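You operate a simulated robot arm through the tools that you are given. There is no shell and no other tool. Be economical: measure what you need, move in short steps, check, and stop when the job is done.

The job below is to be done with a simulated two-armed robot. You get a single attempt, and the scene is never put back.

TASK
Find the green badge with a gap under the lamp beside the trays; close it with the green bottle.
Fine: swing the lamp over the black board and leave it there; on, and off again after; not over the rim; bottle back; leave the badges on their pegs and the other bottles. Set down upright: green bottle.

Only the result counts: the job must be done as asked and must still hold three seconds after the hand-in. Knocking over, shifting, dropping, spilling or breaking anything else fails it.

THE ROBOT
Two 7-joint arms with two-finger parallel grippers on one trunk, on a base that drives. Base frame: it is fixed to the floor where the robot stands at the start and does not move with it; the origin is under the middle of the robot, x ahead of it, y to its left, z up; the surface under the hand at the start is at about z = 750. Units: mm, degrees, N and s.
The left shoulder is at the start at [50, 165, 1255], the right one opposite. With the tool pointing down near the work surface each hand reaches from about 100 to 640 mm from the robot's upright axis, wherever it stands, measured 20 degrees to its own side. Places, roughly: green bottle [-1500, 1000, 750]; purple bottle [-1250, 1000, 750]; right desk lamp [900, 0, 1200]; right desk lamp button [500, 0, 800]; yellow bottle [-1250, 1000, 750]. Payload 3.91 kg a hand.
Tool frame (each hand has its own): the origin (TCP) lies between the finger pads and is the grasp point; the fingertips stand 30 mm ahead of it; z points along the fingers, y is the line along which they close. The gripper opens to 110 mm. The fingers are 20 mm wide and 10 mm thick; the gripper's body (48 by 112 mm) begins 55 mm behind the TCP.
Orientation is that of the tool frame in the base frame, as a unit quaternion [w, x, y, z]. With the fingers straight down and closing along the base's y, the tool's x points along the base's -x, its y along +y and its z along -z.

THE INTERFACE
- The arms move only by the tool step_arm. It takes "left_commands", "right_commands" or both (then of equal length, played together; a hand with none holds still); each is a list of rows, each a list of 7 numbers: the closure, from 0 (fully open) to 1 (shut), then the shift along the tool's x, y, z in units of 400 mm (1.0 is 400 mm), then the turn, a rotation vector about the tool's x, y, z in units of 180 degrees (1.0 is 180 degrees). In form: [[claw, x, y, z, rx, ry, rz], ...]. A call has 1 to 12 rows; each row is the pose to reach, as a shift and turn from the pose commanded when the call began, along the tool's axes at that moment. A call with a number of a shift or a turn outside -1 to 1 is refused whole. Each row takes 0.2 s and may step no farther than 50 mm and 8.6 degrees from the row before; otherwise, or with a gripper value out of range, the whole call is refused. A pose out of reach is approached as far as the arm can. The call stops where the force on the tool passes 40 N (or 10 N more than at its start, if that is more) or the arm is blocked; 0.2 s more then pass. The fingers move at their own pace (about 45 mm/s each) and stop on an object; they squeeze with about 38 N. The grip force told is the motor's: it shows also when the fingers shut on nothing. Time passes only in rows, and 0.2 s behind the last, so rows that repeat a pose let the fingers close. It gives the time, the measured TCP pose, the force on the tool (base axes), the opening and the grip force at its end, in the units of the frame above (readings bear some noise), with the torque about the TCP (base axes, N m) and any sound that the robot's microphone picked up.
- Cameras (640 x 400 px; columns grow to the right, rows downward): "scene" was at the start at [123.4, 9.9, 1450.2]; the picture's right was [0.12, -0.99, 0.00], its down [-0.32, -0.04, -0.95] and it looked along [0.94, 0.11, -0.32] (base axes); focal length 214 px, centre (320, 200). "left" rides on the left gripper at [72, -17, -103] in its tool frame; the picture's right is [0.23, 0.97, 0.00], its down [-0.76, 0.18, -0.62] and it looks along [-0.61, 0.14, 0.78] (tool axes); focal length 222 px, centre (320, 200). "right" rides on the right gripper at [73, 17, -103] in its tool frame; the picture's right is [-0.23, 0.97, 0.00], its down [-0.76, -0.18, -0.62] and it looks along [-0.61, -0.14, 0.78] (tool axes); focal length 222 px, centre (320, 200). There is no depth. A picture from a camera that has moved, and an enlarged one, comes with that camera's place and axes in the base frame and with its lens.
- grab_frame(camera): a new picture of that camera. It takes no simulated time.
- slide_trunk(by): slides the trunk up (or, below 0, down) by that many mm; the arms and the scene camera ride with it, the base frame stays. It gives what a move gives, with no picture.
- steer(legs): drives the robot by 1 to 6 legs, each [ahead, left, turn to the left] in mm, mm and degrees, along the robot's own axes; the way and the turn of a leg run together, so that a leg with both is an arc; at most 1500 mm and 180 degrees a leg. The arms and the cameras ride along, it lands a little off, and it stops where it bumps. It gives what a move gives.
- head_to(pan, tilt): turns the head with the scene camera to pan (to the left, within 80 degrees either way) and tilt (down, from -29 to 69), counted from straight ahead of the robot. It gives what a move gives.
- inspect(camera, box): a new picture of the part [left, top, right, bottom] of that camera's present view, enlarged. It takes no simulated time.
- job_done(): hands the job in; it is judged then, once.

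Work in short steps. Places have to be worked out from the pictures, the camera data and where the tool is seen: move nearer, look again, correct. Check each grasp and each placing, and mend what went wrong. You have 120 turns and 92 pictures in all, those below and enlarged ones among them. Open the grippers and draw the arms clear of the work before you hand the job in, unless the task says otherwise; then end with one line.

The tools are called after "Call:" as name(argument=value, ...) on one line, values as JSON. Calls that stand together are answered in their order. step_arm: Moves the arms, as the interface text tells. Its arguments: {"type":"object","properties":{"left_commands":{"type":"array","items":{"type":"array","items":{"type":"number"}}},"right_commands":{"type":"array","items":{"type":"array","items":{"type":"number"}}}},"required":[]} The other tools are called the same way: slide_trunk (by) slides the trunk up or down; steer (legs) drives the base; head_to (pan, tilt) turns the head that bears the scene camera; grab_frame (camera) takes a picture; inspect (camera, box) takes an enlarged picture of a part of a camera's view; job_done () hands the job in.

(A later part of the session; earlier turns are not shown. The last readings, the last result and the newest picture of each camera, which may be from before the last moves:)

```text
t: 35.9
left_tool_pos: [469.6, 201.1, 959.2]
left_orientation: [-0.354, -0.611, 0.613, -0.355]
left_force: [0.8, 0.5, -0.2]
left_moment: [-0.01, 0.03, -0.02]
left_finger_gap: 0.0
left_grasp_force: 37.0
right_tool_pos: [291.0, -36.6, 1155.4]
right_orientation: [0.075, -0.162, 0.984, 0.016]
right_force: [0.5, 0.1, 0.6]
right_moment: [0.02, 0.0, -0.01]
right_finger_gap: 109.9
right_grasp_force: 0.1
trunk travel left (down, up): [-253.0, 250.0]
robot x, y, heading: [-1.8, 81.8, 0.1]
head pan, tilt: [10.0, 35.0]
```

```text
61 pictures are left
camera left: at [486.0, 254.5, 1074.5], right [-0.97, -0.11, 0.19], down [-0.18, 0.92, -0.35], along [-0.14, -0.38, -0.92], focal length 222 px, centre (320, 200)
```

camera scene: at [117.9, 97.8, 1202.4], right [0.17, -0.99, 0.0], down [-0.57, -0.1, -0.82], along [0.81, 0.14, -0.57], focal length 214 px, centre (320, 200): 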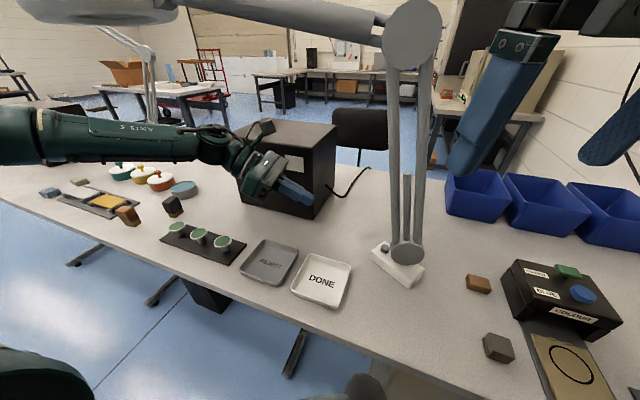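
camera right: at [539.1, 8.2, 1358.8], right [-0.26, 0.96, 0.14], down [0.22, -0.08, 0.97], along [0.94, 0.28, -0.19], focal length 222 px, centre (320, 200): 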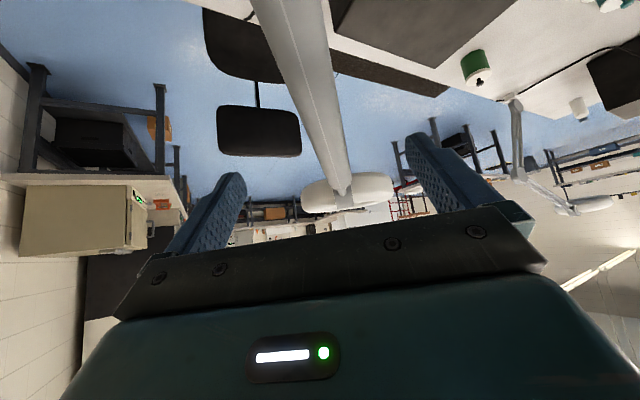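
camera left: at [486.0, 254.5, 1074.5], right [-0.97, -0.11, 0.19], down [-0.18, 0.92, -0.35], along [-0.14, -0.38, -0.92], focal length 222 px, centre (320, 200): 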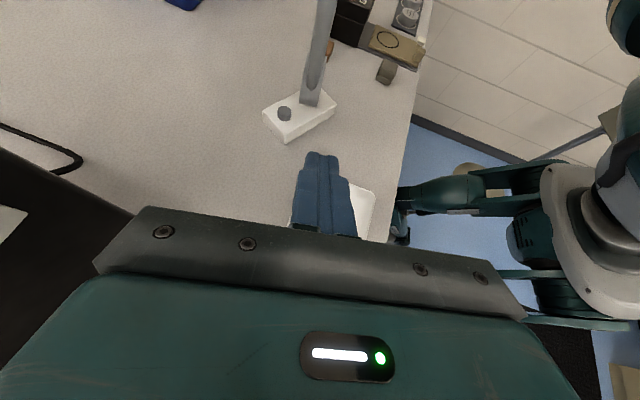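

Left camera puts the button at about (517,0,785); averaging, (521,-2). Approach to just beside and above it.

Call:
step_arm(left_commands=[[1, -0.007, -0.026, 0.097, 0, 0, 0], [1, -0.014, -0.052, 0.194, 0, 0, 0], [1, -0.021, -0.078, 0.291, 0, 0, 0], [1, -0.028, -0.104, 0.388, 0, 0, 0], [1, -0.035, -0.129, 0.485, 0, 0, 0]])

Call:
inspect(camera="left", box=[220, 60, 420, 260])

Call:
inspect(camera="scene", box=[330, 190, 450, 290])

```text
t: 37.1
left_tool_pos: [475.5, 103.6, 892.2]
left_orientation: [-0.354, -0.611, 0.613, -0.354]
left_force: [0.4, 0.2, -0.5]
left_moment: [-0.02, -0.01, -0.01]
left_finger_gap: 0.2
left_grasp_force: 37.4
left hand out of reach, approached as far as the arm can: row 3, 4, 5
right_tool_pos: [292.0, -37.7, 1156.2]
right_orientation: [0.076, -0.162, 0.984, 0.017]
right_force: [0.0, -0.8, -0.2]
right_moment: [-0.01, -0.03, 0.0]
right_finger_gap: 110.1
right_grasp_force: 0.0
trunk travel left (down, up): [-253.0, 250.0]
robot x, y, heading: [-1.9, 83.3, 0.0]
head pan, tilt: [10.0, 35.0]
```

```text
2.00 times, centred on (320, 160) of left
camera zoom: at [490.8, 156.7, 1007.2], right [-0.97, -0.11, 0.2], down [-0.18, 0.92, -0.35], along [-0.14, -0.37, -0.92], focal length 444 px, centre (320, 280)
```

zoom: 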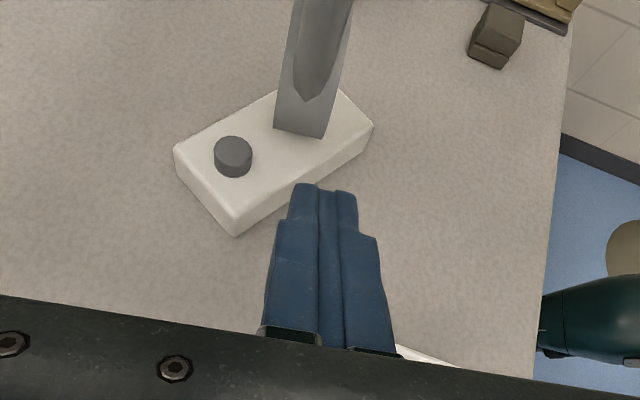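

```text
4.00 times, centred on (390, 240) of scene
camera zoom: at [117.4, 97.8, 1202.5], right [0.17, -0.99, 0.0], down [-0.56, -0.1, -0.82], along [0.81, 0.14, -0.57], focal length 858 px, centre (40, 40)
```

zoom: 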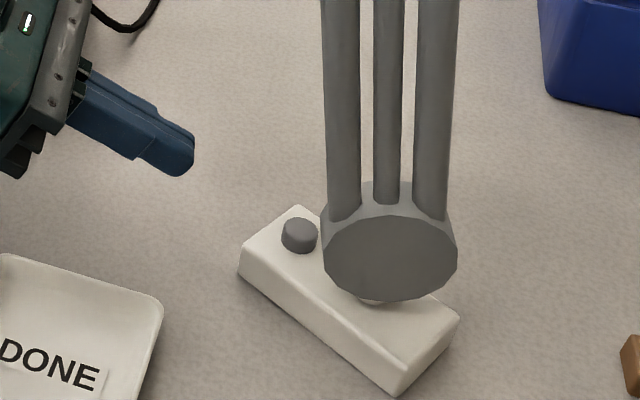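

Out of the wrist's range there. I back the hand off, shift the robot 150 mm to the right, and retry.

Call:
step_arm(left_commands=[[1, 0, 0, -0.12, 0, 0, 0], [1, 0, 0, -0.24, 0, 0, 0], [1, 0, 0, -0.36, 0, 0, 0], [1, 0, 0, -0.45, 0, 0, 0]])

Call:
steer(legs=[[0, -150, 0]])

```text
t: 38.1
left_tool_pos: [473.9, 255.3, 983.2]
left_orientation: [-0.355, -0.611, 0.614, -0.353]
left_force: [-0.1, 1.1, 0.1]
left_moment: [-0.04, -0.03, 0.01]
left_finger_gap: 0.0
left_grasp_force: 37.9
right_tool_pos: [290.9, -36.8, 1155.3]
right_orientation: [0.077, -0.162, 0.984, 0.016]
right_force: [-0.5, 0.3, 0.2]
right_moment: [0.01, 0.0, -0.01]
right_finger_gap: 110.1
right_grasp_force: 0.1
trunk travel left (down, up): [-253.0, 250.0]
robot x, y, heading: [-3.8, 84.6, -0.1]
head pan, tilt: [10.0, 35.0]
```

```text
t: 40.1
left_tool_pos: [474.5, 102.5, 983.8]
left_orientation: [-0.354, -0.611, 0.614, -0.353]
left_force: [-0.1, -0.9, -0.1]
left_moment: [0.01, 0.02, 0.02]
left_finger_gap: 0.0
left_grasp_force: 37.8
right_tool_pos: [290.8, -188.9, 1154.3]
right_orientation: [0.076, -0.16, 0.984, 0.016]
right_force: [-0.1, 0.3, -0.4]
right_moment: [0.02, -0.01, -0.02]
right_finger_gap: 109.7
right_grasp_force: 0.0
trunk travel left (down, up): [-253.0, 250.0]
robot x, y, heading: [-2.8, -67.5, -0.2]
head pan, tilt: [10.0, 35.0]
```

Robot shifted. Approach above the button again: TCP to (521,45,852).

Call:
step_arm(left_commands=[[1, -0.05, -0.04, 0.06, 0, 0, 0], [1, -0.1, -0.08, 0.13, 0, 0, 0], [1, -0.16, -0.116, 0.21, 0, 0, 0], [1, -0.214, -0.116, 0.2895, 0, 0, 0]])

Call:
inspect(camera="left", box=[220, 60, 420, 260])

```text
t: 41.1
left_tool_pos: [519.2, 48.2, 852.7]
left_orientation: [-0.353, -0.612, 0.613, -0.354]
left_force: [0.7, 0.2, 0.4]
left_moment: [-0.01, -0.01, -0.02]
left_finger_gap: 0.1
left_grasp_force: 37.2
right_tool_pos: [290.9, -188.7, 1155.8]
right_orientation: [0.076, -0.161, 0.984, 0.016]
right_force: [1.1, -0.3, -1.0]
right_moment: [0.0, 0.03, -0.01]
right_finger_gap: 110.0
right_grasp_force: 0.2
trunk travel left (down, up): [-253.0, 250.0]
robot x, y, heading: [-2.3, -65.3, -0.2]
head pan, tilt: [10.0, 35.0]
```

```text
2.00 times, centred on (320, 160) of left
camera zoom: at [535.5, 102.4, 966.7], right [-0.97, -0.11, 0.19], down [-0.18, 0.92, -0.35], along [-0.14, -0.37, -0.92], focal length 444 px, centre (320, 280)
```

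zoom: 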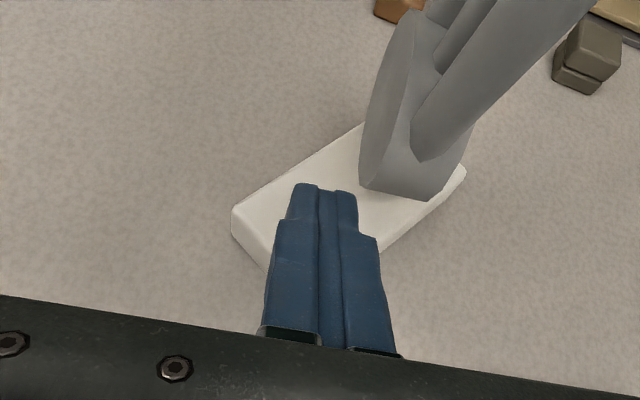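

Fingertips hide the button as intended. Move to just above it and check from the scene camera.

Call:
step_arm(left_commands=[[1, -0.018, -0.001, 0.05, 0, 0, 0], [1, -0.0355, -0.0025, 0.0985, 0, 0, 0]])

Call:
inspect(camera="scene", box=[260, 160, 420, 280])

```text
t: 41.7
left_tool_pos: [502.2, 36.0, 840.7]
left_orientation: [-0.354, -0.612, 0.613, -0.355]
left_force: [0.6, 0.8, -0.1]
left_moment: [0.02, 0.0, -0.02]
left_finger_gap: 0.0
left_grasp_force: 38.0
left hand out of reach, approached as far as the arm can: row 1, 2
right_tool_pos: [290.6, -187.9, 1156.6]
right_orientation: [0.077, -0.16, 0.984, 0.016]
right_force: [-0.1, -0.9, 0.2]
right_moment: [0.01, 0.0, 0.0]
right_finger_gap: 110.0
right_grasp_force: 0.1
trunk travel left (down, up): [-253.0, 250.0]
robot x, y, heading: [0.9, -65.8, -0.0]
head pan, tilt: [10.0, 35.0]
```

```text
3.33 times, centred on (340, 220) of scene
camera zoom: at [117.0, -53.4, 1202.5], right [0.17, -0.99, 0.0], down [-0.57, -0.1, -0.82], along [0.81, 0.14, -0.57], focal length 715 px, centre (253, 133)
```

zoom: 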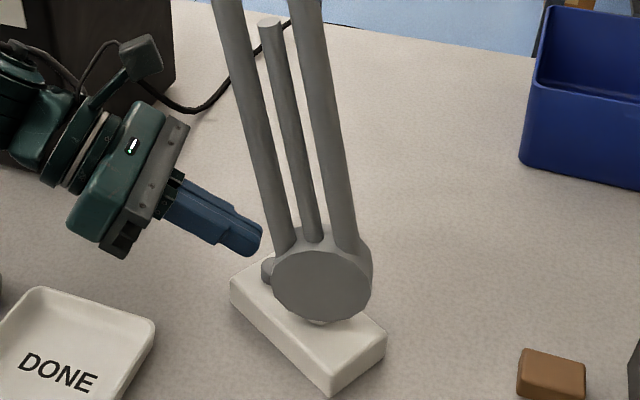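

Reach fails because the wrist must point sideways. I'll retract the hand and re-station the robot at about (0,200) heading −35°, so that the pointing is more "ahead" for the left arm.

Call:
step_arm(left_commands=[[1, 0, 0.02, -0.11, 0, 0, 0], [1, 0.02, 0.08, -0.21, 0, 0, 0], [1, 0.04, 0.16, -0.29, 0, 0, 0], [1, 0.07, 0.24, -0.37, 0, 0, 0], [1, 0.1, 0.33, -0.45, 0, 0, 0], [1, 0.139, 0.43, -0.51, 0, 0, 0]])

Call:
steer(legs=[[0, 266, 0], [0, 0, -35]])

Call:
grab_frame(camera="scene")

```text
t: 43.1
left_tool_pos: [330.3, 183.1, 990.7]
left_orientation: [-0.354, -0.611, 0.614, -0.353]
left_force: [0.5, -0.1, 0.8]
left_moment: [-0.02, -0.01, 0.01]
left_finger_gap: 0.1
left_grasp_force: 37.2
right_tool_pos: [290.9, -188.4, 1154.7]
right_orientation: [0.076, -0.161, 0.984, 0.016]
right_force: [0.4, 0.3, -0.1]
right_moment: [0.01, -0.02, 0.0]
right_finger_gap: 110.1
right_grasp_force: 0.0
trunk travel left (down, up): [-253.0, 250.0]
robot x, y, heading: [-5.9, -68.3, -0.1]
head pan, tilt: [10.0, 35.0]
```

```text
t: 47.7
left_tool_pos: [414.6, 217.8, 990.9]
left_orientation: [-0.442, -0.403, 0.767, -0.233]
left_force: [-0.8, 0.0, -0.4]
left_moment: [0.03, 0.04, 0.03]
left_finger_gap: 0.0
left_grasp_force: 37.6
right_tool_pos: [172.5, -67.6, 1155.0]
right_orientation: [0.078, 0.137, 0.987, -0.007]
right_force: [0.4, 0.4, -0.1]
right_moment: [-0.02, -0.03, 0.01]
right_finger_gap: 110.0
right_grasp_force: 0.1
trunk travel left (down, up): [-253.0, 250.0]
robot x, y, heading: [-0.6, 197.8, -34.5]
head pan, tilt: [10.0, 35.0]
```

```text
56 pictures are left
camera scene: at [105.6, 143.7, 1202.5], right [-0.42, -0.91, 0.0], down [-0.52, 0.24, -0.82], along [0.74, -0.34, -0.57], focal length 214 px, centre (320, 200)
```

scene: 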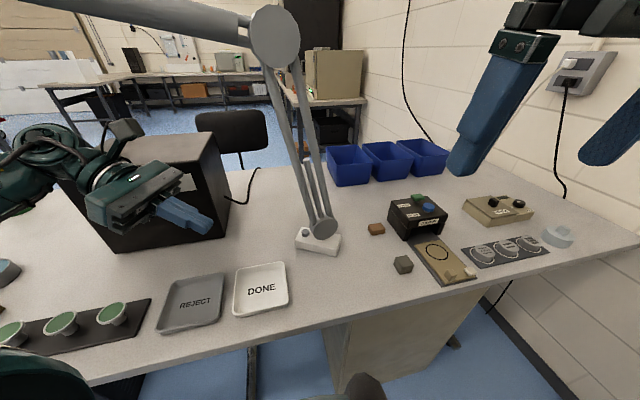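

Stationed. Now yaw the left hand back +40° and move it to (470,150,960).

Call:
step_arm(left_commands=[[1, -0.007, -0.042, 0.0186, 0.0385, 0, -0.0222], [1, -0.0145, -0.084, 0.037, 0.077, 0, -0.0444], [1, -0.0216, -0.126, 0.056, 0.1155, 0, -0.0667], [1, -0.029, -0.168, 0.0745, 0.154, 0, -0.0889], [1, -0.036, -0.2095, 0.093, 0.1925, 0, -0.1111]])

```text
t: 48.9
left_tool_pos: [469.3, 149.0, 961.4]
left_orientation: [0.337, 0.64, -0.583, 0.371]
left_force: [0.1, 0.9, 0.0]
left_moment: [-0.01, -0.05, 0.0]
left_finger_gap: 0.0
left_grasp_force: 37.7
right_tool_pos: [171.5, -67.8, 1155.2]
right_orientation: [0.077, 0.138, 0.987, -0.007]
right_force: [-0.4, 0.4, -0.1]
right_moment: [-0.01, 0.01, 0.03]
right_finger_gap: 110.0
right_grasp_force: 0.0
trunk travel left (down, up): [-253.0, 250.0]
robot x, y, heading: [2.2, 198.0, -34.5]
head pan, tilt: [10.0, 35.0]
```

Orientation reached. Approach to just above the button (tip at about (520,15,815)).

Call:
step_arm(left_commands=[[1, -0.03, -0.024, 0.1, 0, 0, 0], [1, -0.06, -0.048, 0.2, 0, 0, 0], [1, -0.09, -0.072, 0.3, 0, 0, 0], [1, -0.119, -0.095, 0.406, 0, 0, 0]])

Call:
inspect(camera="scene", box=[220, 160, 380, 280])

Call:
inspect(camera="left", box=[220, 60, 420, 260])

```text
t: 49.9
left_tool_pos: [518.7, 36.1, 838.9]
left_orientation: [0.335, 0.641, -0.583, 0.37]
left_force: [-0.3, 0.7, -0.7]
left_moment: [0.0, 0.0, 0.01]
left_finger_gap: 0.0
left_grasp_force: 37.5
right_tool_pos: [171.6, -67.9, 1155.3]
right_orientation: [0.077, 0.138, 0.987, -0.007]
right_force: [-0.7, 0.1, -0.2]
right_moment: [0.01, -0.03, -0.03]
right_finger_gap: 109.9
right_grasp_force: 0.0
trunk travel left (down, up): [-253.0, 250.0]
robot x, y, heading: [0.5, 195.9, -34.6]
head pan, tilt: [10.0, 35.0]
```

```text
3.33 times, centred on (300, 220) of scene
camera zoom: at [105.8, 143.6, 1202.5], right [-0.42, -0.91, 0.0], down [-0.52, 0.24, -0.82], along [0.74, -0.34, -0.57], focal length 715 px, centre (387, 133)
```

zoom: 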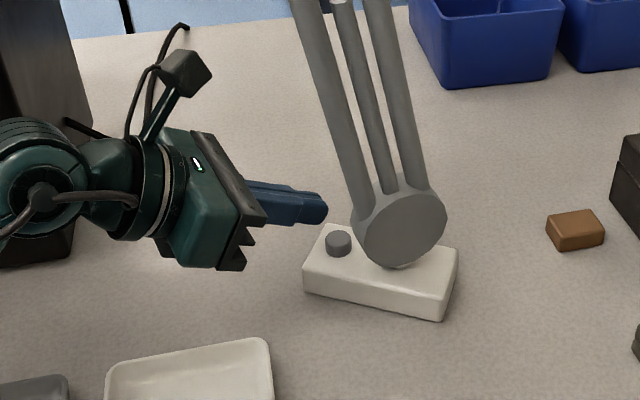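

```text
2.00 times, centred on (320, 160) of left
camera zoom: at [529.8, 91.0, 953.1], right [-0.96, -0.21, 0.19], down [-0.26, 0.9, -0.35], along [-0.1, -0.39, -0.92], focal length 444 px, centre (320, 280)
```

zoom: 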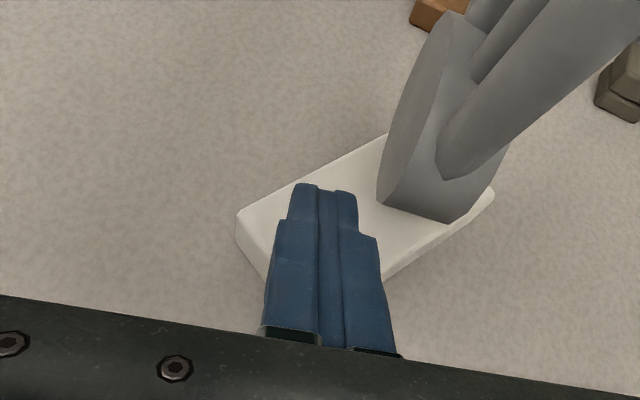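

Reach works now. I move over the button and press down gently in 4 mm steps.

Call:
step_arm(left_commands=[[1, -0.019, 0.001, 0.057, 0, 0, 0], [1, -0.0277, 0.001, 0.062, 0, 0, 0], [1, -0.0364, 0.001, 0.067, 0, 0, 0], [1, -0.0407, 0.001, 0.0695, 0, 0, 0]])

Call:
grab_frame(camera="scene")

```text
t: 50.9
left_tool_pos: [519.8, 21.1, 811.4]
left_orientation: [0.337, 0.64, -0.582, 0.372]
left_force: [2.0, 0.3, 3.7]
left_moment: [-0.09, -0.04, 0.02]
left_finger_gap: 0.1
left_grasp_force: 37.6
right_tool_pos: [171.7, -66.1, 1156.2]
right_orientation: [0.078, 0.138, 0.987, -0.008]
right_force: [-0.1, -0.3, -0.8]
right_moment: [0.01, 0.0, -0.02]
right_finger_gap: 110.2
right_grasp_force: 0.0
trunk travel left (down, up): [-253.0, 250.0]
robot x, y, heading: [1.7, 197.1, -34.6]
head pan, tilt: [10.0, 35.0]
heard: click
```

```text
53 pictures are left
camera scene: at [105.5, 143.9, 1202.5], right [-0.42, -0.91, 0.0], down [-0.52, 0.24, -0.82], along [0.74, -0.34, -0.57], focal length 214 px, centre (320, 200)
```

scene: 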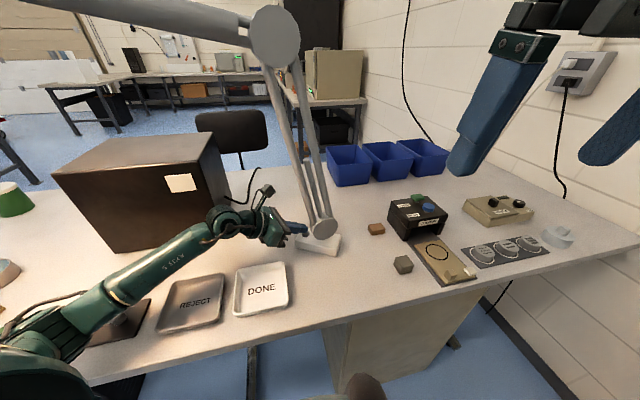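

Click heard and the lamp lit the table. I lift off the button and pan to the board.

Call:
step_arm(left_commands=[[1, 0.02, 0, -0.03, 0, 0, 0], [1, 0.03, 0, -0.12, 0, 0, 0]])

Call:
head_to(pan=70, tilt=42)

Call:
grab_frame(camera="scene")

```text
t: 51.5
left_tool_pos: [514.2, 56.1, 843.2]
left_orientation: [0.336, 0.64, -0.583, 0.369]
left_force: [-0.3, -0.2, 0.0]
left_moment: [-0.04, 0.02, 0.02]
left_finger_gap: 0.0
left_grasp_force: 37.4
right_tool_pos: [172.1, -65.8, 1156.1]
right_orientation: [0.077, 0.138, 0.987, -0.007]
right_force: [-0.3, -0.1, 0.1]
right_moment: [0.01, 0.02, -0.01]
right_finger_gap: 109.9
right_grasp_force: 0.1
trunk travel left (down, up): [-253.0, 250.0]
robot x, y, heading: [-1.9, 202.0, -34.4]
head pan, tilt: [10.0, 35.0]
```

```text
t: 52.8
left_tool_pos: [516.1, 55.3, 843.5]
left_orientation: [0.336, 0.641, -0.582, 0.371]
left_force: [-0.4, 0.0, -0.2]
left_moment: [-0.03, 0.02, 0.02]
left_finger_gap: 0.0
left_grasp_force: 37.5
right_tool_pos: [172.0, -66.6, 1155.9]
right_orientation: [0.077, 0.138, 0.987, -0.008]
right_force: [-0.7, -0.2, -0.7]
right_moment: [-0.01, -0.02, 0.06]
right_finger_gap: 110.0
right_grasp_force: 0.1
trunk travel left (down, up): [-253.0, 250.0]
robot x, y, heading: [-5.3, 198.3, -34.6]
head pan, tilt: [70.0, 42.0]
```

```text
52 pictures are left
camera scene: at [93.8, 228.9, 1192.0], right [0.58, -0.82, 0.0], down [-0.55, -0.39, -0.74], along [0.61, 0.43, -0.67], focal length 214 px, centre (320, 200)
```

scene: 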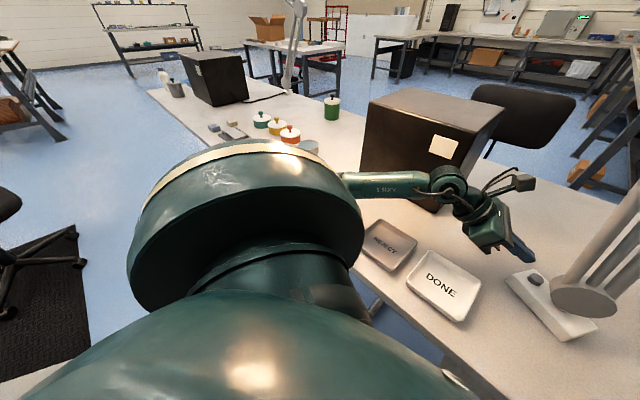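

My own shoulder hides the board. I'll raise the left hand, drive ~470 mm along the table to look at the badges through the open left gripper, and come back later to switch off.

Call:
step_arm(left_commands=[[1, 0.06, 0, -0.1, 0, 0, 0], [1, 0.11, 0, -0.2, 0, 0, 0], [0, 0.11, 0, -0.24, 0, 0, 0], [0, 0.11, 0, -0.24, 0, 0, 0], [0, 0.11, 0, -0.24, 0, 0, 0], [0, 0.11, 0, -0.24, 0, 0, 0]])

Call:
steer(legs=[[-266, 387, 0]])

Call:
grab_frame(camera="left")

```text
t: 54.2
left_tool_pos: [509.4, 118.0, 932.4]
left_orientation: [0.338, 0.639, -0.584, 0.369]
left_force: [0.4, -0.7, 0.2]
left_moment: [-0.03, 0.01, 0.0]
left_finger_gap: 86.7
left_grasp_force: 0.0
right_tool_pos: [172.5, -65.4, 1154.9]
right_orientation: [0.078, 0.138, 0.987, -0.007]
right_force: [0.0, 0.2, 0.8]
right_moment: [0.02, -0.01, -0.01]
right_finger_gap: 109.8
right_grasp_force: 0.0
trunk travel left (down, up): [-253.0, 250.0]
robot x, y, heading: [-0.6, 196.8, -34.5]
head pan, tilt: [70.0, 42.0]
```

```text
t: 58.1
left_tool_pos: [506.4, 582.8, 931.1]
left_orientation: [0.336, 0.641, -0.582, 0.371]
left_force: [0.4, -0.1, -0.1]
left_moment: [0.01, 0.0, 0.01]
left_finger_gap: 110.2
left_grasp_force: 0.1
right_tool_pos: [169.1, 398.7, 1157.1]
right_orientation: [0.077, 0.137, 0.987, -0.007]
right_force: [0.1, -0.8, 0.3]
right_moment: [-0.01, 0.0, 0.0]
right_finger_gap: 110.0
right_grasp_force: 0.1
trunk travel left (down, up): [-253.0, 250.0]
robot x, y, heading: [-2.0, 663.5, -34.5]
head pan, tilt: [70.0, 42.0]
```

```text
51 pictures are left
camera left: at [518.9, 637.6, 1045.9], right [-0.96, -0.2, 0.2], down [-0.26, 0.9, -0.35], along [-0.1, -0.39, -0.92], focal length 222 px, centre (320, 200)
```

left: 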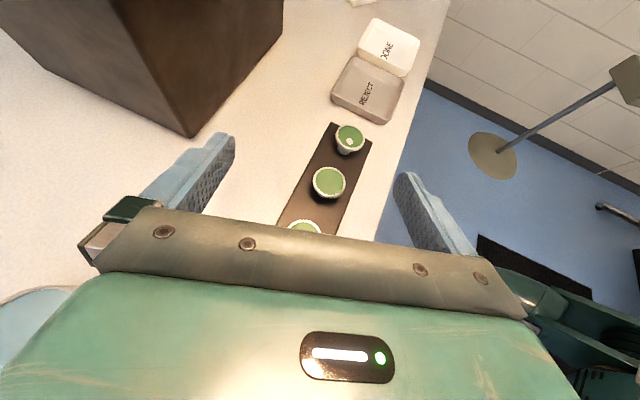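

A pale spot shows on the badge nearest the REJECT tray. Zoom in to measure it.

Call:
inspect(camera="left", box=[270, 110, 390, 240])

Call:
head_to(pan=10, tilt=45)

Call:
grab_frame(camera="scene")

```text
3.08 times, centred on (330, 175) of left
camera zoom: at [518.9, 637.6, 1045.9], right [-0.96, -0.2, 0.2], down [-0.26, 0.9, -0.35], along [-0.1, -0.39, -0.92], focal length 684 px, centre (289, 277)
```

zoom: 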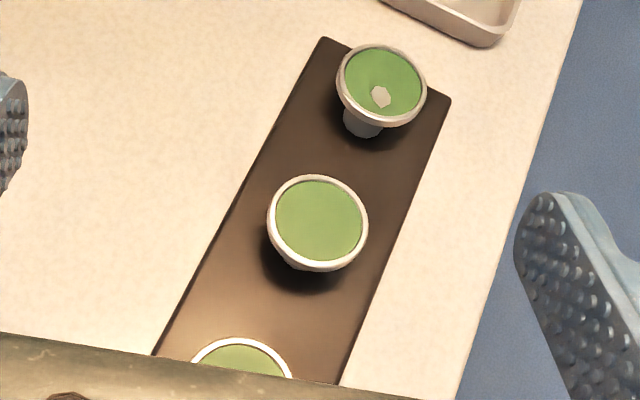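

```text
t: 59.4
left_tool_pos: [507.8, 582.1, 931.7]
left_orientation: [0.337, 0.64, -0.583, 0.37]
left_force: [-0.7, -0.5, -0.2]
left_moment: [0.0, -0.01, 0.02]
left_finger_gap: 109.9
left_grasp_force: 0.1
right_tool_pos: [168.8, 399.0, 1155.4]
right_orientation: [0.077, 0.137, 0.988, -0.008]
right_force: [-0.3, 0.3, -0.7]
right_moment: [-0.01, 0.02, -0.01]
right_finger_gap: 109.9
right_grasp_force: 0.0
trunk travel left (down, up): [-253.0, 250.0]
robot x, y, heading: [-2.3, 663.3, -34.4]
head pan, tilt: [10.0, 45.0]
```

```text
49 pictures are left
camera scene: at [97.2, 611.9, 1187.6], right [-0.42, -0.91, 0.0], down [-0.64, 0.29, -0.71], along [0.64, -0.29, -0.71], focal length 214 px, centre (320, 200)
```

scene: 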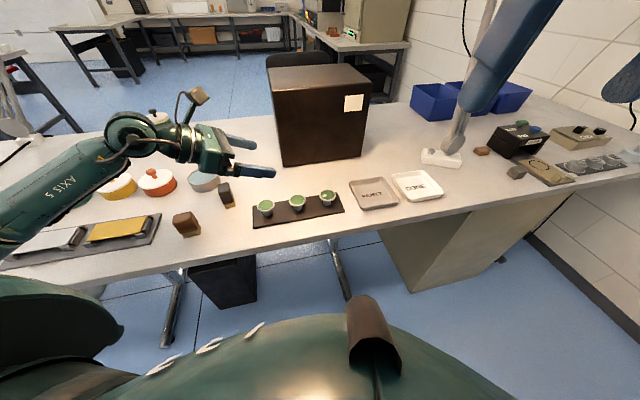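

Call:
inspect(camera="scene", box=[245, 170, 355, 240])

```text
5.71 times, centred on (300, 205) of scene
camera zoom: at [97.2, 611.9, 1187.6], right [-0.42, -0.91, 0.0], down [-0.64, 0.29, -0.71], along [0.64, -0.29, -0.71], focal length 1226 px, centre (434, 171)
```

zoom: 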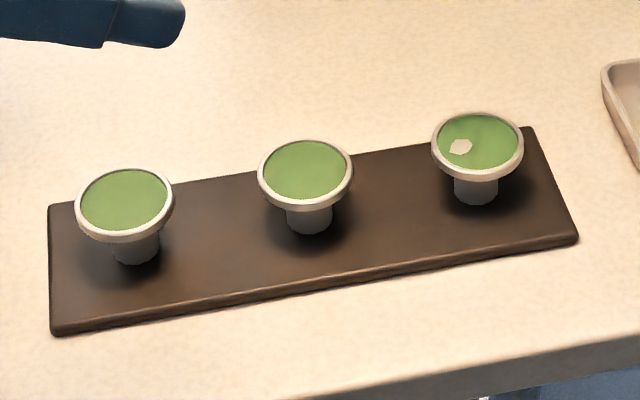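

The badge at (468,420,786) has its gap at about (468,430), 10 mm toward +y from its centre. Now fold the left hand back and go look at the bottles behind.

Call:
step_arm(left_commands=[[0, 0.04, 0.04, -0.06, 0, -0.0417, 0], [0, 0.08, 0.1, -0.11, 0, -0.0833, 0], [0, 0.11, 0.16, -0.15, 0, -0.125, 0], [0, 0.14, 0.22, -0.19, 0, -0.1667, 0], [0, 0.17, 0.28, -0.22, 0, -0.2083, 0], [0, 0.2, 0.34, -0.25, 0, -0.25, 0], [0, 0.23, 0.4, -0.28, 0, -0.2917, 0], [0, 0.255, 0.439, -0.31, 0, -0.3333, 0]])

Call:
steer(legs=[[-350, 0, 0], [0, 0, -145]])

Call:
head_to(pan=0, tilt=22)

Call:
grab_frame(camera="scene")

```text
t: 61.2
left_tool_pos: [325.8, 622.2, 1082.6]
left_orientation: [0.0, 0.74, -0.673, 0.0]
left_force: [-0.5, -0.1, -0.7]
left_moment: [0.02, 0.0, 0.05]
left_finger_gap: 109.8
left_grasp_force: 0.2
right_tool_pos: [168.6, 398.0, 1156.0]
right_orientation: [0.077, 0.137, 0.987, -0.006]
right_force: [0.5, -0.7, 0.0]
right_moment: [0.0, 0.05, 0.0]
right_finger_gap: 109.6
right_grasp_force: 0.1
trunk travel left (down, up): [-253.0, 250.0]
robot x, y, heading: [-0.2, 663.8, -34.6]
head pan, tilt: [10.0, 45.0]
```

```text
t: 69.4
left_tool_pos: [-584.1, 705.4, 1082.3]
left_orientation: [0.0, 0.414, 0.91, 0.0]
left_force: [-0.4, -0.5, 0.0]
left_moment: [0.0, 0.01, -0.02]
left_finger_gap: 110.0
left_grasp_force: 0.0
right_tool_pos: [-587.4, 977.8, 1155.8]
right_orientation: [0.017, 0.982, 0.171, -0.076]
right_force: [-0.4, -0.2, 0.3]
right_moment: [-0.01, 0.0, 0.01]
right_finger_gap: 110.0
right_grasp_force: 0.0
trunk travel left (down, up): [-253.0, 250.0]
robot x, y, heading: [-292.3, 864.6, -178.9]
head pan, tilt: [10.0, 45.0]
```

```text
t: 70.3
left_tool_pos: [-584.4, 706.0, 1082.4]
left_orientation: [-0.001, 0.414, 0.91, -0.001]
left_force: [-0.2, 0.8, -0.3]
left_moment: [0.0, -0.01, 0.01]
left_finger_gap: 110.1
left_grasp_force: 0.1
right_tool_pos: [-586.8, 980.6, 1155.5]
right_orientation: [0.016, 0.982, 0.172, -0.075]
right_force: [0.4, -0.1, -0.4]
right_moment: [0.02, -0.01, -0.01]
right_finger_gap: 109.8
right_grasp_force: 0.1
trunk travel left (down, up): [-253.0, 250.0]
robot x, y, heading: [-292.1, 868.9, -178.8]
head pan, tilt: [0.0, 22.0]
```

```text
47 pictures are left
camera scene: at [-413.7, 860.8, 1223.0], right [-0.02, 1.0, 0.0], down [0.38, 0.01, -0.93], along [-0.93, -0.02, -0.38], focal length 214 px, centre (320, 200)
```

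scene: 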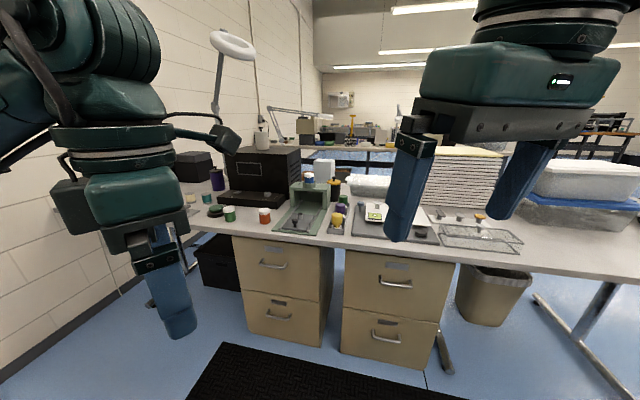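

The bench ahead holds several small bottles; zoom in to find the green one.

Call:
inspect(camera="scene", box=[190, 150, 400, 250])

Call:
inspect(camera="scene", box=[270, 160, 390, 240])

```text
3.05 times, centred on (295, 200) of scene
camera zoom: at [-413.7, 860.8, 1223.0], right [-0.02, 1.0, 0.0], down [0.38, 0.01, -0.93], along [-0.93, -0.02, -0.38], focal length 654 px, centre (396, 200)
```

zoom: 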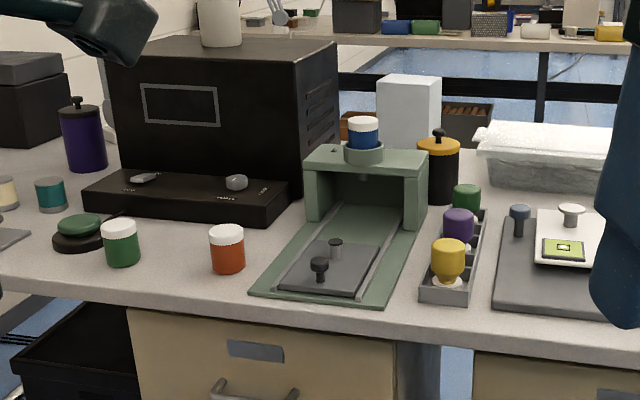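

```text
5.00 times, centred on (330, 200) of scene
camera zoom: at [-413.7, 860.8, 1223.0], right [-0.02, 1.0, 0.0], down [0.38, 0.01, -0.93], along [-0.93, -0.02, -0.38], focal length 1072 px, centre (270, 200)
```

zoom: 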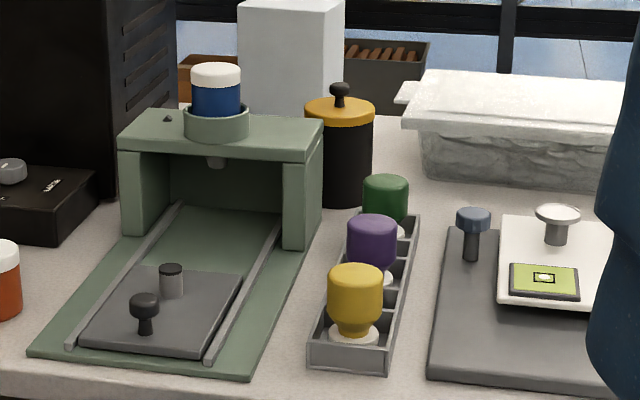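

The three-slot rack holds yellow, purple and, farthest, green at about (-1450,958). I drive closer, keeping off the bench edge (~x -1150), and look again.

Call:
steer(legs=[[440, 90, 0]])

Call:
head_to(pan=-10, tilt=35)

Call:
grab_frame(camera="scene")

```text
t: 73.0
left_tool_pos: [-1023.2, 603.4, 1081.9]
left_orientation: [0.001, 0.41, 0.912, 0.001]
left_force: [0.1, 0.1, 0.5]
left_moment: [0.02, -0.02, 0.04]
left_finger_gap: 109.8
left_grasp_force: 0.0
right_tool_pos: [-1028.1, 877.0, 1155.3]
right_orientation: [0.017, 0.981, 0.175, -0.076]
right_force: [-0.9, -0.7, -0.3]
right_moment: [-0.02, 0.01, 0.01]
right_finger_gap: 109.6
right_grasp_force: 0.0
trunk travel left (down, up): [-253.0, 250.0]
robot x, y, heading: [-735.9, 764.4, -178.5]
head pan, tilt: [0.0, 22.0]
```

```text
t: 73.8
left_tool_pos: [-1024.4, 604.8, 1082.0]
left_orientation: [-0.001, 0.41, 0.912, 0.0]
left_force: [-0.2, -0.1, 0.4]
left_moment: [0.01, 0.02, -0.01]
left_finger_gap: 110.0
left_grasp_force: 0.0
right_tool_pos: [-1028.9, 876.7, 1156.4]
right_orientation: [0.017, 0.981, 0.176, -0.076]
right_force: [-0.1, 0.2, 0.8]
right_moment: [0.01, 0.01, -0.03]
right_finger_gap: 109.9
right_grasp_force: 0.0
trunk travel left (down, up): [-253.0, 250.0]
robot x, y, heading: [-733.8, 761.6, -178.7]
head pan, tilt: [-10.0, 35.0]
```

```text
44 pictures are left
camera scene: at [-848.2, 775.8, 1202.5], right [0.15, 0.99, 0.0], down [0.57, -0.08, -0.82], along [-0.81, 0.12, -0.57], focal length 214 px, centre (320, 200)
```

scene: 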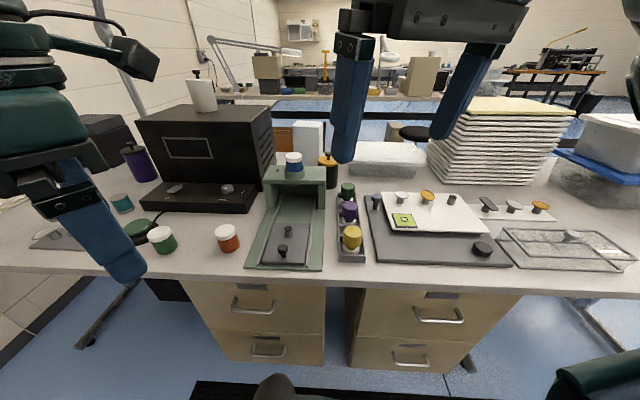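

Call:
inspect(camera="scene", box=[310, 165, 400, 275])

Call:
inspect(camera="right", box=[180, 60, 460, 235])

```text
3.64 times, centred on (355, 220) of scene
camera zoom: at [-848.2, 775.8, 1202.5], right [0.15, 0.99, 0.0], down [0.57, -0.08, -0.82], along [-0.81, 0.12, -0.57], focal length 780 px, centre (193, 127)
```

zoom: 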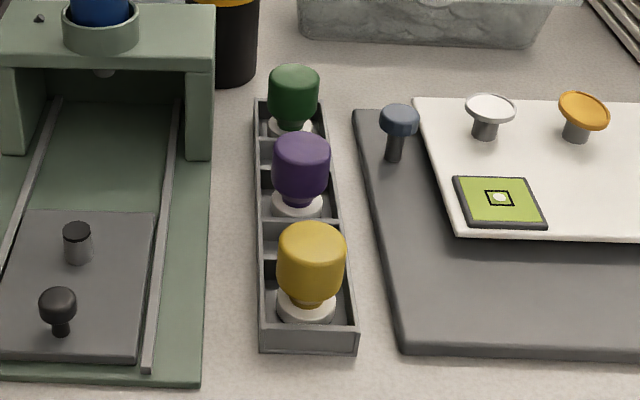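

```text
2.29 times, centred on (320, 148) of right
camera zoom: at [-940.4, 892.5, 1247.2], right [0.13, -0.99, 0.04], down [-0.68, -0.06, 0.73], along [-0.72, -0.12, -0.68], focal length 508 px, centre (320, 320)
```

zoom: 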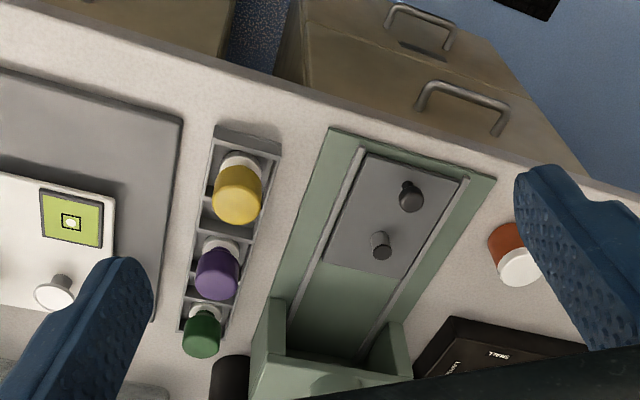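

Green bottle body is at about (-1478,969,780), diameter ~50. I check how much room there is between my base and the bench.

Call:
head_to(pan=-35, tilt=69)

Call:
grab_frame(camera="scene")

```text
t: 74.7
left_tool_pos: [-1022.7, 604.3, 1082.0]
left_orientation: [-0.001, 0.41, 0.912, -0.001]
left_force: [-0.2, 0.0, -0.3]
left_moment: [-0.02, -0.01, -0.03]
left_finger_gap: 110.2
left_grasp_force: 0.0
right_tool_pos: [-1027.8, 876.7, 1155.7]
right_orientation: [0.017, 0.981, 0.176, -0.076]
right_force: [0.4, 0.0, -0.2]
right_moment: [-0.01, 0.0, 0.01]
right_finger_gap: 110.0
right_grasp_force: 0.0
trunk travel left (down, up): [-253.0, 250.0]
robot x, y, heading: [-732.5, 763.4, -178.5]
head pan, tilt: [-35.0, 68.8]
```

```text
41 pictures are left
camera scene: at [-807.8, 793.7, 1158.8], right [0.55, 0.83, 0.0], down [0.78, -0.51, -0.36], along [-0.3, 0.2, -0.93], focal length 214 px, centre (320, 200)
```

scene: 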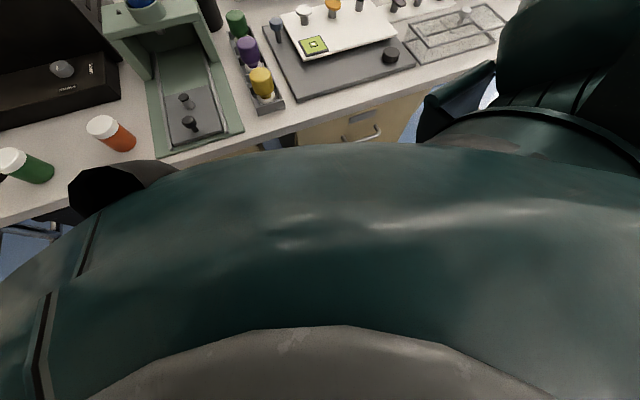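

Edge at x≈-1126; I move 75 mm nearer, align the right shoulder with the bottle and lower the trunk a bit.

Call:
steer(legs=[[75, -40, 0]])

Call:
slide_trunk(by=-50)

```text
t: 75.8
left_tool_pos: [-1097.0, 642.6, 1081.4]
left_orientation: [0.0, 0.409, 0.913, -0.001]
left_force: [0.9, 0.4, 0.4]
left_moment: [0.0, 0.0, 0.0]
left_finger_gap: 110.0
left_grasp_force: 0.0
right_tool_pos: [-1102.5, 915.9, 1156.4]
right_orientation: [0.017, 0.981, 0.175, -0.076]
right_force: [0.0, -0.3, 0.0]
right_moment: [0.02, -0.02, -0.01]
right_finger_gap: 109.9
right_grasp_force: 0.1
trunk travel left (down, up): [-253.0, 250.0]
robot x, y, heading: [-807.5, 801.6, -178.5]
head pan, tilt: [-35.0, 68.8]
```

```text
t: 76.7
left_tool_pos: [-1096.9, 641.5, 1033.1]
left_orientation: [-0.001, 0.409, 0.913, -0.001]
left_force: [0.1, -0.5, -0.4]
left_moment: [0.0, 0.01, 0.01]
left_finger_gap: 109.9
left_grasp_force: 0.1
right_tool_pos: [-1101.4, 914.7, 1105.9]
right_orientation: [0.017, 0.981, 0.176, -0.075]
right_force: [0.4, -0.3, -0.1]
right_moment: [0.02, 0.05, 0.0]
right_finger_gap: 110.2
right_grasp_force: 0.0
trunk travel left (down, up): [-203.0, 300.0]
robot x, y, heading: [-805.7, 807.3, -178.7]
head pan, tilt: [-35.0, 68.8]
```

No bump. Move the right hand, half-open, toward above the rack with slight forward tilt and yaw aligned to the rack.

Call:
step_arm(right_commands=[[0.27, -0.069, -0.041, 0.06, 0, -0.01, 0.022], [0.27, -0.139, -0.082, 0.12, 0, -0.02, 0.044], [0.27, -0.208, -0.123, 0.18, 0, -0.03, 0.066], [0.27, -0.277, -0.164, 0.24, 0, -0.04, 0.088], [0.27, -0.347, -0.204, 0.3, 0, -0.05, 0.11], [0.27, -0.416, -0.245, 0.36, 0, -0.06, 0.132], [0.27, -0.485, -0.286, 0.42, 0, -0.07, 0.154], [0.27, -0.5545, -0.327, 0.479, 0, -0.083, 0.175]])

Call:
grab_frame(camera="right")

```text
t: 78.5
left_tool_pos: [-1096.3, 641.6, 1032.6]
left_orientation: [0.001, 0.409, 0.912, -0.001]
left_force: [-0.8, -0.3, -1.3]
left_moment: [-0.02, 0.01, -0.04]
left_finger_gap: 110.1
left_grasp_force: 0.1
right_tool_pos: [-1381.1, 950.9, 948.2]
right_orientation: [0.059, 0.974, -0.101, -0.194]
right_force: [-0.2, -0.1, 0.0]
right_moment: [-0.01, -0.01, 0.0]
right_finger_gap: 80.3
right_grasp_force: 0.0
trunk travel left (down, up): [-203.0, 300.0]
robot x, y, heading: [-806.4, 802.0, -178.5]
head pan, tilt: [-35.0, 68.8]
```

```text
40 pictures are left
camera right: at [-1277.8, 926.9, 1018.9], right [-0.37, -0.9, 0.23], down [-0.42, 0.39, 0.82], along [-0.83, 0.21, -0.52], focal length 222 px, centre (320, 200)
```

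right: 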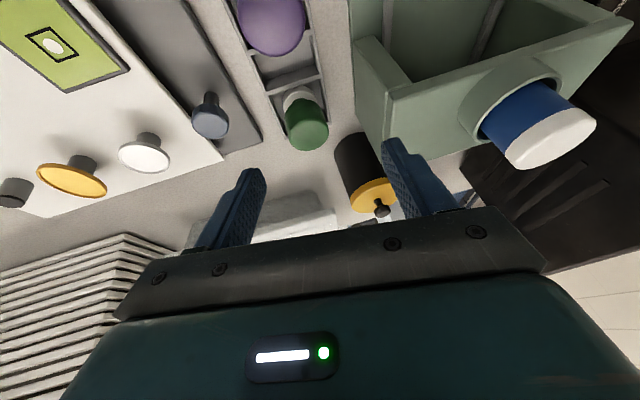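

Bottle refined to about (-1465,968). Move to 880 above it, remove the small roll, and check.

Call:
step_arm(right_commands=[[0.27, -0.046, -0.01, 0.078, 0.018, 0, 0], [0.27, -0.092, -0.02, 0.157, 0.036, 0, 0], [0.27, -0.137, -0.031, 0.235, 0.053, 0, 0]])

Call:
inspect(camera="right", box=[200, 60, 440, 240])

Call:
head_to(pan=-15, tilt=40)

Call:
inspect(camera="scene", box=[230, 90, 430, 230])

```text
t: 79.3
left_tool_pos: [-1096.7, 641.7, 1031.5]
left_orientation: [0.0, 0.409, 0.912, -0.001]
left_force: [-0.8, -1.0, 0.0]
left_moment: [0.02, 0.01, 0.01]
left_finger_gap: 109.9
left_grasp_force: 0.0
right_tool_pos: [-1467.0, 966.7, 881.6]
right_orientation: [-0.022, 0.976, -0.114, -0.184]
right_force: [0.1, -0.6, 0.4]
right_moment: [0.0, -0.02, 0.01]
right_finger_gap: 80.5
right_grasp_force: 0.1
trunk travel left (down, up): [-203.0, 300.0]
robot x, y, heading: [-804.1, 797.8, -178.6]
head pan, tilt: [-35.0, 68.8]
```

```text
2.22 times, centred on (320, 150) of right
camera zoom: at [-1367.4, 925.3, 951.1], right [-0.43, -0.9, 0.08], down [-0.43, 0.28, 0.86], along [-0.79, 0.34, -0.51], focal length 494 px, centre (320, 311)
```

zoom: 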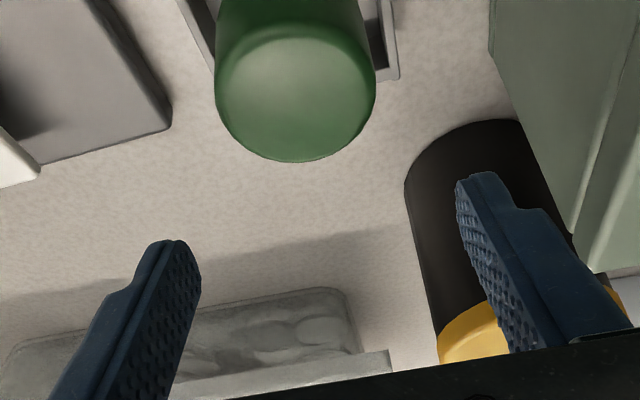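

```text
t: 80.3
left_tool_pos: [-1097.1, 641.1, 1032.5]
left_orientation: [0.0, 0.409, 0.913, -0.001]
left_force: [0.1, -0.1, 0.9]
left_moment: [-0.04, -0.01, 0.06]
left_finger_gap: 109.9
left_grasp_force: 0.1
right_tool_pos: [-1465.5, 966.4, 882.1]
right_orientation: [-0.021, 0.976, -0.116, -0.184]
right_force: [0.1, -0.6, 0.6]
right_moment: [0.0, 0.0, 0.0]
right_finger_gap: 80.4
right_grasp_force: 0.1
trunk travel left (down, up): [-203.0, 300.0]
robot x, y, heading: [-805.6, 799.8, -178.3]
head pan, tilt: [-15.0, 40.0]
```

```text
2.86 times, centred on (330, 160) of scene
camera zoom: at [-917.7, 820.6, 1144.8], right [0.23, 0.97, 0.0], down [0.63, -0.15, -0.77], along [-0.74, 0.18, -0.64], focal length 613 px, centre (291, 314)
```

zoom: 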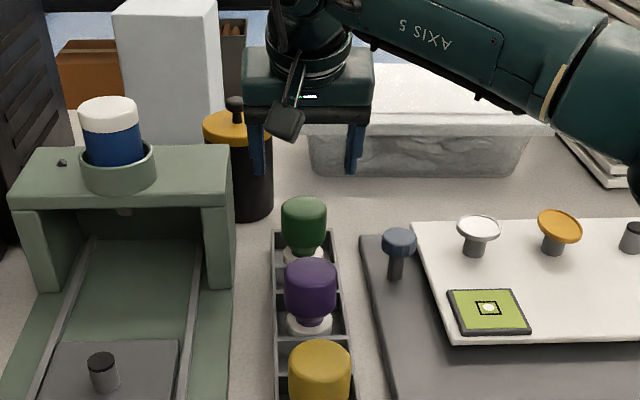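

Both views agree: bottle top centre (-1455,965,815). Descend so the pads straddle the body at z≈800, then check before closing.

Call:
step_arm(right_commands=[[0.27, 0.033, -0.001, 0.05, 0, 0, 0], [0.27, 0.066, -0.002, 0.1, 0, 0, 0], [0.27, 0.0998, -0.003, 0.152, 0, 0, 0]])

Call:
inspect(camera="scene", box=[250, 110, 410, 230])

Call:
inspect(camera="right", box=[200, 60, 440, 240])

```text
t: 81.1
left_tool_pos: [-1096.6, 641.9, 1033.0]
left_orientation: [0.0, 0.409, 0.913, -0.001]
left_force: [-0.9, -0.5, -0.2]
left_moment: [0.01, -0.02, 0.01]
left_finger_gap: 110.0
left_grasp_force: 0.1
right_tool_pos: [-1449.7, 963.6, 808.3]
right_orientation: [-0.022, 0.976, -0.116, -0.184]
right_force: [-0.5, -0.1, -0.1]
right_moment: [0.03, 0.01, 0.04]
right_finger_gap: 80.3
right_grasp_force: 0.2
trunk travel left (down, up): [-203.0, 300.0]
robot x, y, heading: [-807.9, 805.6, -178.4]
head pan, tilt: [-15.0, 40.0]
```

```text
3.33 times, centred on (330, 170) of scene
camera zoom: at [-917.8, 820.6, 1144.9], right [0.23, 0.97, 0.0], down [0.63, -0.15, -0.77], along [-0.75, 0.18, -0.64], focal length 715 px, centre (287, 300)
```

zoom: 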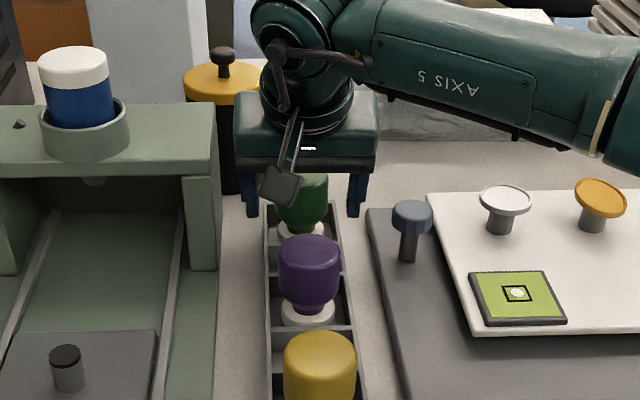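

```text
2.22 times, centred on (320, 150) of right
camera zoom: at [-1351.9, 922.6, 879.1], right [-0.43, -0.9, 0.08], down [-0.43, 0.29, 0.86], along [-0.79, 0.34, -0.51], focal length 494 px, centre (320, 311)
```

zoom: 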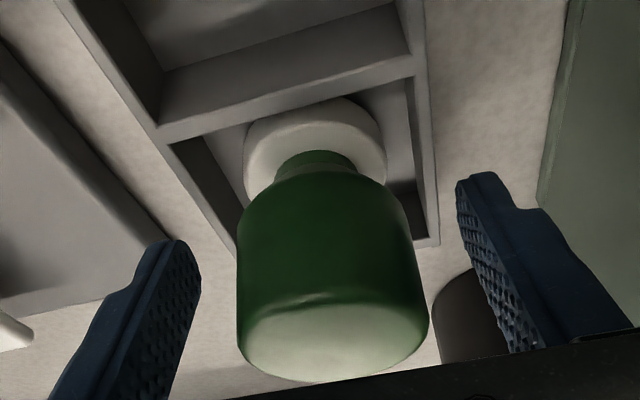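

Fingers straddle the body well, clear of the rack. Close.

Call:
step_arm(right_commands=[[0.6, 0, 0, 0, 0, 0, 0], [0.8, 0, 0, 0, 0, 0, 0], [1, 0, 0, 0, 0, 0, 0], [1, 0, 0, 0, 0, 0, 0]])

```text
t: 82.1
left_tool_pos: [-1096.3, 642.5, 1032.4]
left_orientation: [-0.001, 0.409, 0.912, 0.0]
left_force: [0.6, -0.1, 0.3]
left_moment: [0.01, 0.05, -0.01]
left_finger_gap: 110.0
left_grasp_force: 0.1
right_tool_pos: [-1450.3, 963.8, 809.0]
right_orientation: [-0.021, 0.976, -0.115, -0.185]
right_force: [0.1, 0.2, -0.2]
right_moment: [0.0, 0.01, 0.01]
right_finger_gap: 46.9
right_grasp_force: 38.0
trunk travel left (down, up): [-203.0, 300.0]
robot x, y, heading: [-807.0, 805.4, -178.4]
head pan, tilt: [-15.0, 40.0]
```

Gripped (47 mm, 38 N). Record the pose (-1450,964,809) and lift straight up 150 mm.

Call:
step_arm(right_commands=[[1, -0.0182, 0, -0.0466, 0, 0, 0], [1, -0.0546, 0, -0.1398, 0, 0, 0], [1, -0.0956, 0, -0.2447, 0, 0, 0], [1, -0.1365, 0, -0.3495, 0, 0, 0]])

Call:
inspect(camera="right", box=[200, 60, 440, 240])

Call:
inspect(camera="scene", box=[250, 70, 410, 230])

```text
t: 83.1
left_tool_pos: [-1096.3, 641.2, 1032.6]
left_orientation: [-0.001, 0.409, 0.913, 0.0]
left_force: [-0.5, -0.4, -0.6]
left_moment: [0.02, -0.01, 0.0]
left_finger_gap: 110.2
left_grasp_force: 0.2
right_tool_pos: [-1448.1, 963.7, 961.8]
right_orientation: [-0.021, 0.976, -0.115, -0.184]
right_force: [-0.4, 0.0, -0.7]
right_moment: [0.02, 0.03, -0.02]
right_finger_gap: 46.9
right_grasp_force: 38.0
trunk travel left (down, up): [-203.0, 300.0]
robot x, y, heading: [-807.7, 803.9, -178.3]
head pan, tilt: [-15.0, 40.0]
```

```text
2.22 times, centred on (320, 150) of right
camera zoom: at [-1350.2, 922.7, 1031.5], right [-0.43, -0.9, 0.08], down [-0.43, 0.28, 0.86], along [-0.79, 0.33, -0.51], focal length 494 px, centre (320, 311)
```

zoom: 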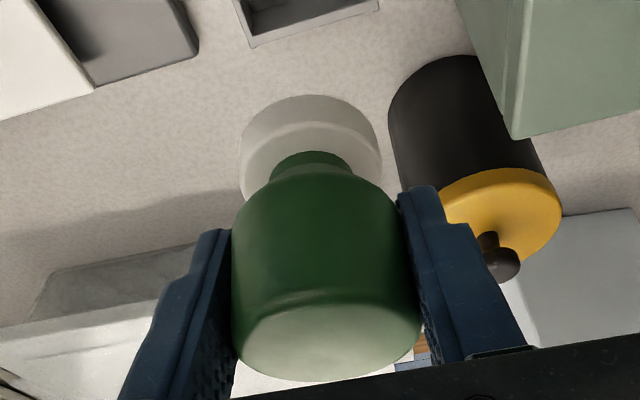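

```text
2.50 times, centred on (330, 150) of scene
camera zoom: at [-917.6, 820.5, 1144.9], right [0.23, 0.97, 0.0], down [0.63, -0.15, -0.77], along [-0.75, 0.18, -0.64], focal length 536 px, centre (295, 325)
```

zoom: 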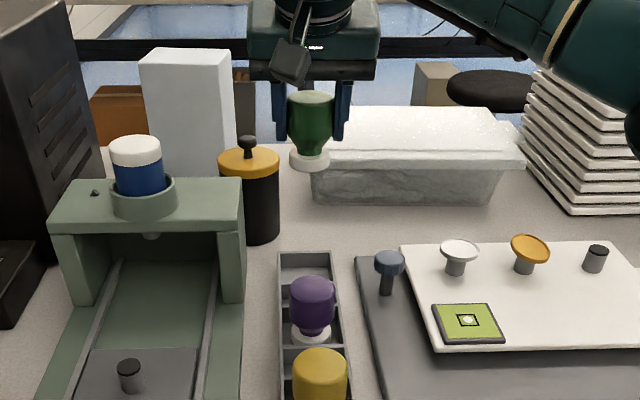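

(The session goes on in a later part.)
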